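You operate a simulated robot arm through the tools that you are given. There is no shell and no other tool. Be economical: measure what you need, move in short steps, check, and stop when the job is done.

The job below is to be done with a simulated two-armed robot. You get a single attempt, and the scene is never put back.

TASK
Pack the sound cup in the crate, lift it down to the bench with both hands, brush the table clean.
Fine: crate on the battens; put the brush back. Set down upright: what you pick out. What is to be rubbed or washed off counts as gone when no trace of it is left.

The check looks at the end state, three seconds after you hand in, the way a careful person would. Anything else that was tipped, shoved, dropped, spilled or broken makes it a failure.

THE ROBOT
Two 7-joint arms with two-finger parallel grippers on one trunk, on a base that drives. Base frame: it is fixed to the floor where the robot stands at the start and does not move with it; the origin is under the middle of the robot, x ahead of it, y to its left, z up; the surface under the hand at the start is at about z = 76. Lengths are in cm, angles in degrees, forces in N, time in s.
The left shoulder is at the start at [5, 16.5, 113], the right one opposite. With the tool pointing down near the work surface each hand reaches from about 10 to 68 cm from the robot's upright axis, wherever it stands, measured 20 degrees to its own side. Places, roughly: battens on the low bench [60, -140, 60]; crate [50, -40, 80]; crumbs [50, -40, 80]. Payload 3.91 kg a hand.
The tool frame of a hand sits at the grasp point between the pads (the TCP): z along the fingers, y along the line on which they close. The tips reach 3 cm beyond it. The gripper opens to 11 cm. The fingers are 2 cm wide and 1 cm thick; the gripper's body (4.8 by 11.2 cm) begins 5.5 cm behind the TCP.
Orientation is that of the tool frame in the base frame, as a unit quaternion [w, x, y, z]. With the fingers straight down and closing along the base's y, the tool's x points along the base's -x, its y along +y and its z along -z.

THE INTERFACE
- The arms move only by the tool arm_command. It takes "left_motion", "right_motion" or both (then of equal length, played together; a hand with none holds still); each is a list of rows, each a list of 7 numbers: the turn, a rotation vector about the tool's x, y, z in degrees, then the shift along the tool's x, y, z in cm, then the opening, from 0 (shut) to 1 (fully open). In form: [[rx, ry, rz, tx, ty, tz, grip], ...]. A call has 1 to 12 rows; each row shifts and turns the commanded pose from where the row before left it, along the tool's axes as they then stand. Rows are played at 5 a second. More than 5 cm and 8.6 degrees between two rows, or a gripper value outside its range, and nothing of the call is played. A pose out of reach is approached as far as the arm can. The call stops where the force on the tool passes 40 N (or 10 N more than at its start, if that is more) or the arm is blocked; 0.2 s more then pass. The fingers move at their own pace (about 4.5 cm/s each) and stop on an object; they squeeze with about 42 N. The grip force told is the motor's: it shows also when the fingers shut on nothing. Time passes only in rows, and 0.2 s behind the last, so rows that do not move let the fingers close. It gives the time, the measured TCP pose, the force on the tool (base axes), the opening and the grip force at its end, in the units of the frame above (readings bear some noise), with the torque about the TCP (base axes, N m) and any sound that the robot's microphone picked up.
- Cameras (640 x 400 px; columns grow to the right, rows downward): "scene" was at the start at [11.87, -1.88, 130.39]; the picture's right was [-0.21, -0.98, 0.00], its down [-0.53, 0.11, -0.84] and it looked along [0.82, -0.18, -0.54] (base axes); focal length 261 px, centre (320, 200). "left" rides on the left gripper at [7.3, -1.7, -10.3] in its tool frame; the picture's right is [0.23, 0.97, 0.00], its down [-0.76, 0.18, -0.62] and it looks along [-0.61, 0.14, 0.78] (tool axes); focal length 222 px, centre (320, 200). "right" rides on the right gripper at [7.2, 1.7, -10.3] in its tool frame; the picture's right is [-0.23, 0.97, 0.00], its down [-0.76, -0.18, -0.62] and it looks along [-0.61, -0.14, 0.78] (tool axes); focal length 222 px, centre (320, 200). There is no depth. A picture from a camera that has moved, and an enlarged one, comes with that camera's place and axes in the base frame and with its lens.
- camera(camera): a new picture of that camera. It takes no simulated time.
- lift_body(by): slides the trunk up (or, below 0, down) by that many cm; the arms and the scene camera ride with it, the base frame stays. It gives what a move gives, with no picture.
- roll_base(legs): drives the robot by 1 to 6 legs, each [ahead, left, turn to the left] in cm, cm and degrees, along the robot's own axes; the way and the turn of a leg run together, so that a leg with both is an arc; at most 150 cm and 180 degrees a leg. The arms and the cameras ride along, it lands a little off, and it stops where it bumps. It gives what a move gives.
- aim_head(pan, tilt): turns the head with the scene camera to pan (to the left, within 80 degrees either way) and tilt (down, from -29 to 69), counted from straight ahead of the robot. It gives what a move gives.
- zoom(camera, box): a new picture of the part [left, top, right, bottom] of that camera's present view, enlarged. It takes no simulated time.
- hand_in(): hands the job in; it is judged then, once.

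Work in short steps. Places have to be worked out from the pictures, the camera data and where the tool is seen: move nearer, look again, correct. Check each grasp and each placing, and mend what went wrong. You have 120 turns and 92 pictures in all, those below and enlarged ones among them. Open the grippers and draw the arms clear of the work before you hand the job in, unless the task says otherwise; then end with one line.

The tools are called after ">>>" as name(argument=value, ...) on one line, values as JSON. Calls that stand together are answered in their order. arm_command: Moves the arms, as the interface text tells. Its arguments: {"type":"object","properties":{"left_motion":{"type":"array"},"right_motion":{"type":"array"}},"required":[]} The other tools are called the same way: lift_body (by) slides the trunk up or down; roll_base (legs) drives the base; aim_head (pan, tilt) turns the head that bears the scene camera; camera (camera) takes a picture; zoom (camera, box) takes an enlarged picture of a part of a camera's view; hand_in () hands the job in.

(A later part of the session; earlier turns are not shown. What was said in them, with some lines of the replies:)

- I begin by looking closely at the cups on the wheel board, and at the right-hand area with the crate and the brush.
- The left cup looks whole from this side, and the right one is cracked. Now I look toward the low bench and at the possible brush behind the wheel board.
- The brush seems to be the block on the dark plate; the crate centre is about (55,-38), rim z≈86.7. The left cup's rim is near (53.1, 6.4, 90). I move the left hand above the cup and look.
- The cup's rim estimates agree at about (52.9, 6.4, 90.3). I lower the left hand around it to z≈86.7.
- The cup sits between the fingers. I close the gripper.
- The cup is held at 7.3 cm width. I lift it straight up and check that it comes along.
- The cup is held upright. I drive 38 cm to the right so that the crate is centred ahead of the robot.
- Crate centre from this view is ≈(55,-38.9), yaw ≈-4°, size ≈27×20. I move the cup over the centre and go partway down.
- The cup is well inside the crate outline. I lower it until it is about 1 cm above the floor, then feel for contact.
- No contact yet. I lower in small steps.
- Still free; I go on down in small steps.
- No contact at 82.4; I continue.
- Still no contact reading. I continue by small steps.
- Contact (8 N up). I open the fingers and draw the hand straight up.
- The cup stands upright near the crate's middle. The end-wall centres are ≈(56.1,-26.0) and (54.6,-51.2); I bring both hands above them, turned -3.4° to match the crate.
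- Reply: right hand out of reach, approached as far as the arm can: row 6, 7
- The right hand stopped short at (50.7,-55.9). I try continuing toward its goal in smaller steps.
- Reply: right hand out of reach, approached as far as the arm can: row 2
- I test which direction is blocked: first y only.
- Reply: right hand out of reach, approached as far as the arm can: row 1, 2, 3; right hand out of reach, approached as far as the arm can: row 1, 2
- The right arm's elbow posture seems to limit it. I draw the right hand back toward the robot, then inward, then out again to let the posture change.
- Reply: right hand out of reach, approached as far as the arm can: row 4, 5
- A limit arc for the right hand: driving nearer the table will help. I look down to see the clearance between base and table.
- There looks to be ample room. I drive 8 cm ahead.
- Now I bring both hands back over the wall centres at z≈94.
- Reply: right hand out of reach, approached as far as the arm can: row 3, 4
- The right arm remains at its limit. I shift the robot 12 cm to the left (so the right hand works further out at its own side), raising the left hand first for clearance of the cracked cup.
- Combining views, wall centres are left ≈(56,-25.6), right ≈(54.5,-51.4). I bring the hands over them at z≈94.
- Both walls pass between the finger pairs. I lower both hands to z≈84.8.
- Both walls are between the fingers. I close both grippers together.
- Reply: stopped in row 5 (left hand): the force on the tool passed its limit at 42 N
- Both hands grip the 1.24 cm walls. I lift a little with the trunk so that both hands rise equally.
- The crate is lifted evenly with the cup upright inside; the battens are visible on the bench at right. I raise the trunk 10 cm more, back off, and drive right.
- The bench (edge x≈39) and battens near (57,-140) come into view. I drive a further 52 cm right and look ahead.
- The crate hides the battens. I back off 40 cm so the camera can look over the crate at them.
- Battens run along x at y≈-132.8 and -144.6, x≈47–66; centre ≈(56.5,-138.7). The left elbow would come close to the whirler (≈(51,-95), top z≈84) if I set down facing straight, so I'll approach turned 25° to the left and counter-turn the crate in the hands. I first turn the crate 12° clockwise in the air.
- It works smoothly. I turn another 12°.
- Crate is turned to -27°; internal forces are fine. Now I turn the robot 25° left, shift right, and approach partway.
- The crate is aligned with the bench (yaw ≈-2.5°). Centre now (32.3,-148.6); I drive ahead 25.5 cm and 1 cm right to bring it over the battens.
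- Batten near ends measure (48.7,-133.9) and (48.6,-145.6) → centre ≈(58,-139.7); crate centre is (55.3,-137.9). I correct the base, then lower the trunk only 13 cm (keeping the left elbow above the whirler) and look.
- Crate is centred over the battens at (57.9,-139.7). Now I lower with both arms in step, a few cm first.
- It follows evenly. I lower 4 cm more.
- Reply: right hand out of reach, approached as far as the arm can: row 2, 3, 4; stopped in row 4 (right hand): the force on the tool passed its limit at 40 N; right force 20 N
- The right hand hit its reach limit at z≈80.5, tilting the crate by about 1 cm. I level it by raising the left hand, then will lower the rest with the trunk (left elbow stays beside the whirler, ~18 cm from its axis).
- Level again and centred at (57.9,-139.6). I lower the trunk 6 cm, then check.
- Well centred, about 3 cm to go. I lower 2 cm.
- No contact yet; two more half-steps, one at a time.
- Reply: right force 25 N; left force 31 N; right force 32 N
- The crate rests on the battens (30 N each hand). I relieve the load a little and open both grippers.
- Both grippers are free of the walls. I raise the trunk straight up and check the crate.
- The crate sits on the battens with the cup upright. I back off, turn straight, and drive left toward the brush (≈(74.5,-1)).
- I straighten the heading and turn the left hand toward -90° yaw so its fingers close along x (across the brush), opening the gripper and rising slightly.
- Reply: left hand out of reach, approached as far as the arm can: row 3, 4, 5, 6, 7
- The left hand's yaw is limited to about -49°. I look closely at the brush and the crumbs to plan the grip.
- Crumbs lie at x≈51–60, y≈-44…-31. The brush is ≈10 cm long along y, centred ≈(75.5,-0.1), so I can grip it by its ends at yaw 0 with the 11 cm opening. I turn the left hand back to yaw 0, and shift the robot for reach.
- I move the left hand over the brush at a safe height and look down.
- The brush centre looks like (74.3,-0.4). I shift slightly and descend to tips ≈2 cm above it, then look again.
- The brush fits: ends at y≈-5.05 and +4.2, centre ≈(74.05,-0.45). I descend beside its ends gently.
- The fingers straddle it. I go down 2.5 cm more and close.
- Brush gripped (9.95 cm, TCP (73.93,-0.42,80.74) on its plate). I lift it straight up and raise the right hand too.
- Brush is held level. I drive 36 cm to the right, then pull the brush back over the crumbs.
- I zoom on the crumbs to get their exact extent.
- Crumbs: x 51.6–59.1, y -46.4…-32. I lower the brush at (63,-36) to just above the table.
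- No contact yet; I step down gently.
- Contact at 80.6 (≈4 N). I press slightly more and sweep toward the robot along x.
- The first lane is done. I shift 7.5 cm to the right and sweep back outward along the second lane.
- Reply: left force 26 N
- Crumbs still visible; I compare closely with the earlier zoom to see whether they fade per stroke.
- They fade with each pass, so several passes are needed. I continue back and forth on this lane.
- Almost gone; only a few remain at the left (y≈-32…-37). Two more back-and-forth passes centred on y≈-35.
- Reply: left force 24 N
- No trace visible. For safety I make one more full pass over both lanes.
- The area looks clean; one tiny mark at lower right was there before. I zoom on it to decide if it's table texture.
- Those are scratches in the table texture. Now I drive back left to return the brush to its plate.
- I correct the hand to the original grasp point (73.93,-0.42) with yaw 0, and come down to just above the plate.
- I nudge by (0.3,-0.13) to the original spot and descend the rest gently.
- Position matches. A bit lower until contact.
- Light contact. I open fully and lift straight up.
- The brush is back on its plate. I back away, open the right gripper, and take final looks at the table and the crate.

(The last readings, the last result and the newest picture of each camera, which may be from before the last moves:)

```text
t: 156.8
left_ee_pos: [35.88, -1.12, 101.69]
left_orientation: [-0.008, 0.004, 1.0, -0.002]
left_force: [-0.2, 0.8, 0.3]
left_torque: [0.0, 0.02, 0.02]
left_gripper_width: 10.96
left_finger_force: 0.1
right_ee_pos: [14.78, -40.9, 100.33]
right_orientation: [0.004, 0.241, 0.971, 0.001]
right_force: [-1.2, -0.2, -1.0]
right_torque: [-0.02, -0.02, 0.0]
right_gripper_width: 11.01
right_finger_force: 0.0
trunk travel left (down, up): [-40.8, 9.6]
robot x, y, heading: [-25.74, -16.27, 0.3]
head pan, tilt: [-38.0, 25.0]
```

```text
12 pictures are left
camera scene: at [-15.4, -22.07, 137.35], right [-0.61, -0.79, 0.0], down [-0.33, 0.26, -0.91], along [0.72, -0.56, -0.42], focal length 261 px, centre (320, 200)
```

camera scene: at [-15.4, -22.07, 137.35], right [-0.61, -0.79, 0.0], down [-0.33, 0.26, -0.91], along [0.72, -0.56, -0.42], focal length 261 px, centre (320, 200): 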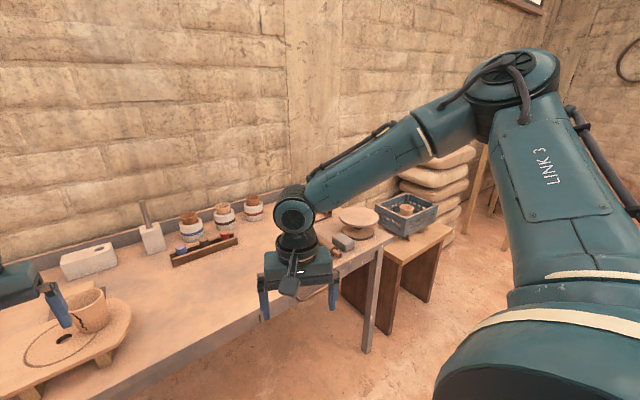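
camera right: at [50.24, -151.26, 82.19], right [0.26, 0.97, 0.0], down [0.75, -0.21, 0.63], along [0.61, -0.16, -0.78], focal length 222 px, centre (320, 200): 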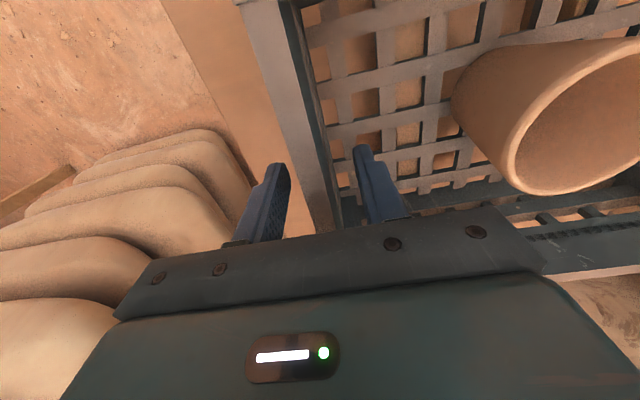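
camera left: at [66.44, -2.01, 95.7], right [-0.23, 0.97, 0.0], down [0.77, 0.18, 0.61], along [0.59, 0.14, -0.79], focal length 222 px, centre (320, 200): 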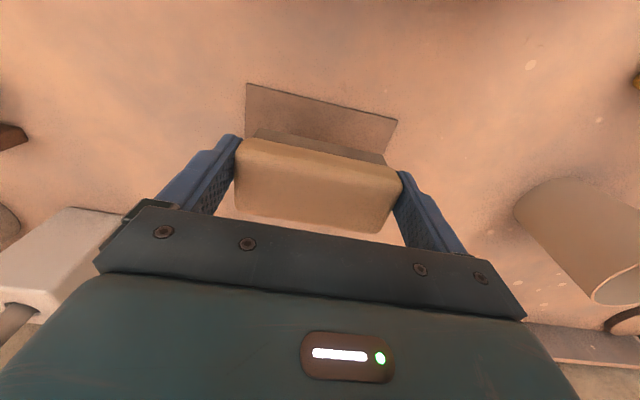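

I confirm the crate closely before handing in.

>>> zoom(camera="scene", box=[330, 180, 460, 261])

```text
4.92 times, centred on (395, 220) of scene
camera zoom: at [-15.4, -22.07, 137.35], right [-0.61, -0.79, 0.0], down [-0.33, 0.26, -0.91], along [0.72, -0.56, -0.42], focal length 1287 px, centre (-49, 99)
```

zoom: 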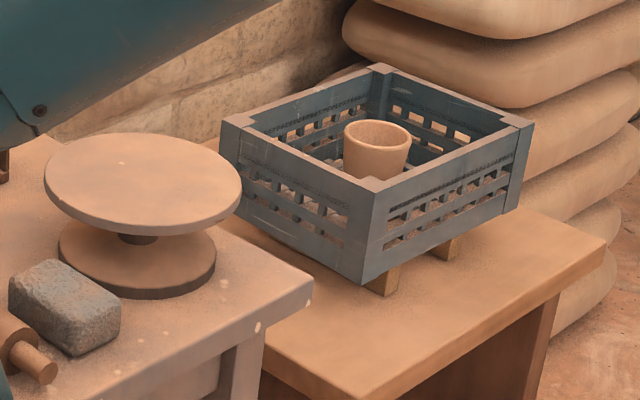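

The crate rests level on both battens with the cup upright inside, the table is clean and the brush is back, so I hand in.

>>> hand_in()

```text
The job is handed in.
```

The sound cup stands upright in the crate, the crate rests on the bench battens, the crumbs are brushed away with no trace visible, and the brush is back on its plate; the job is handed in.
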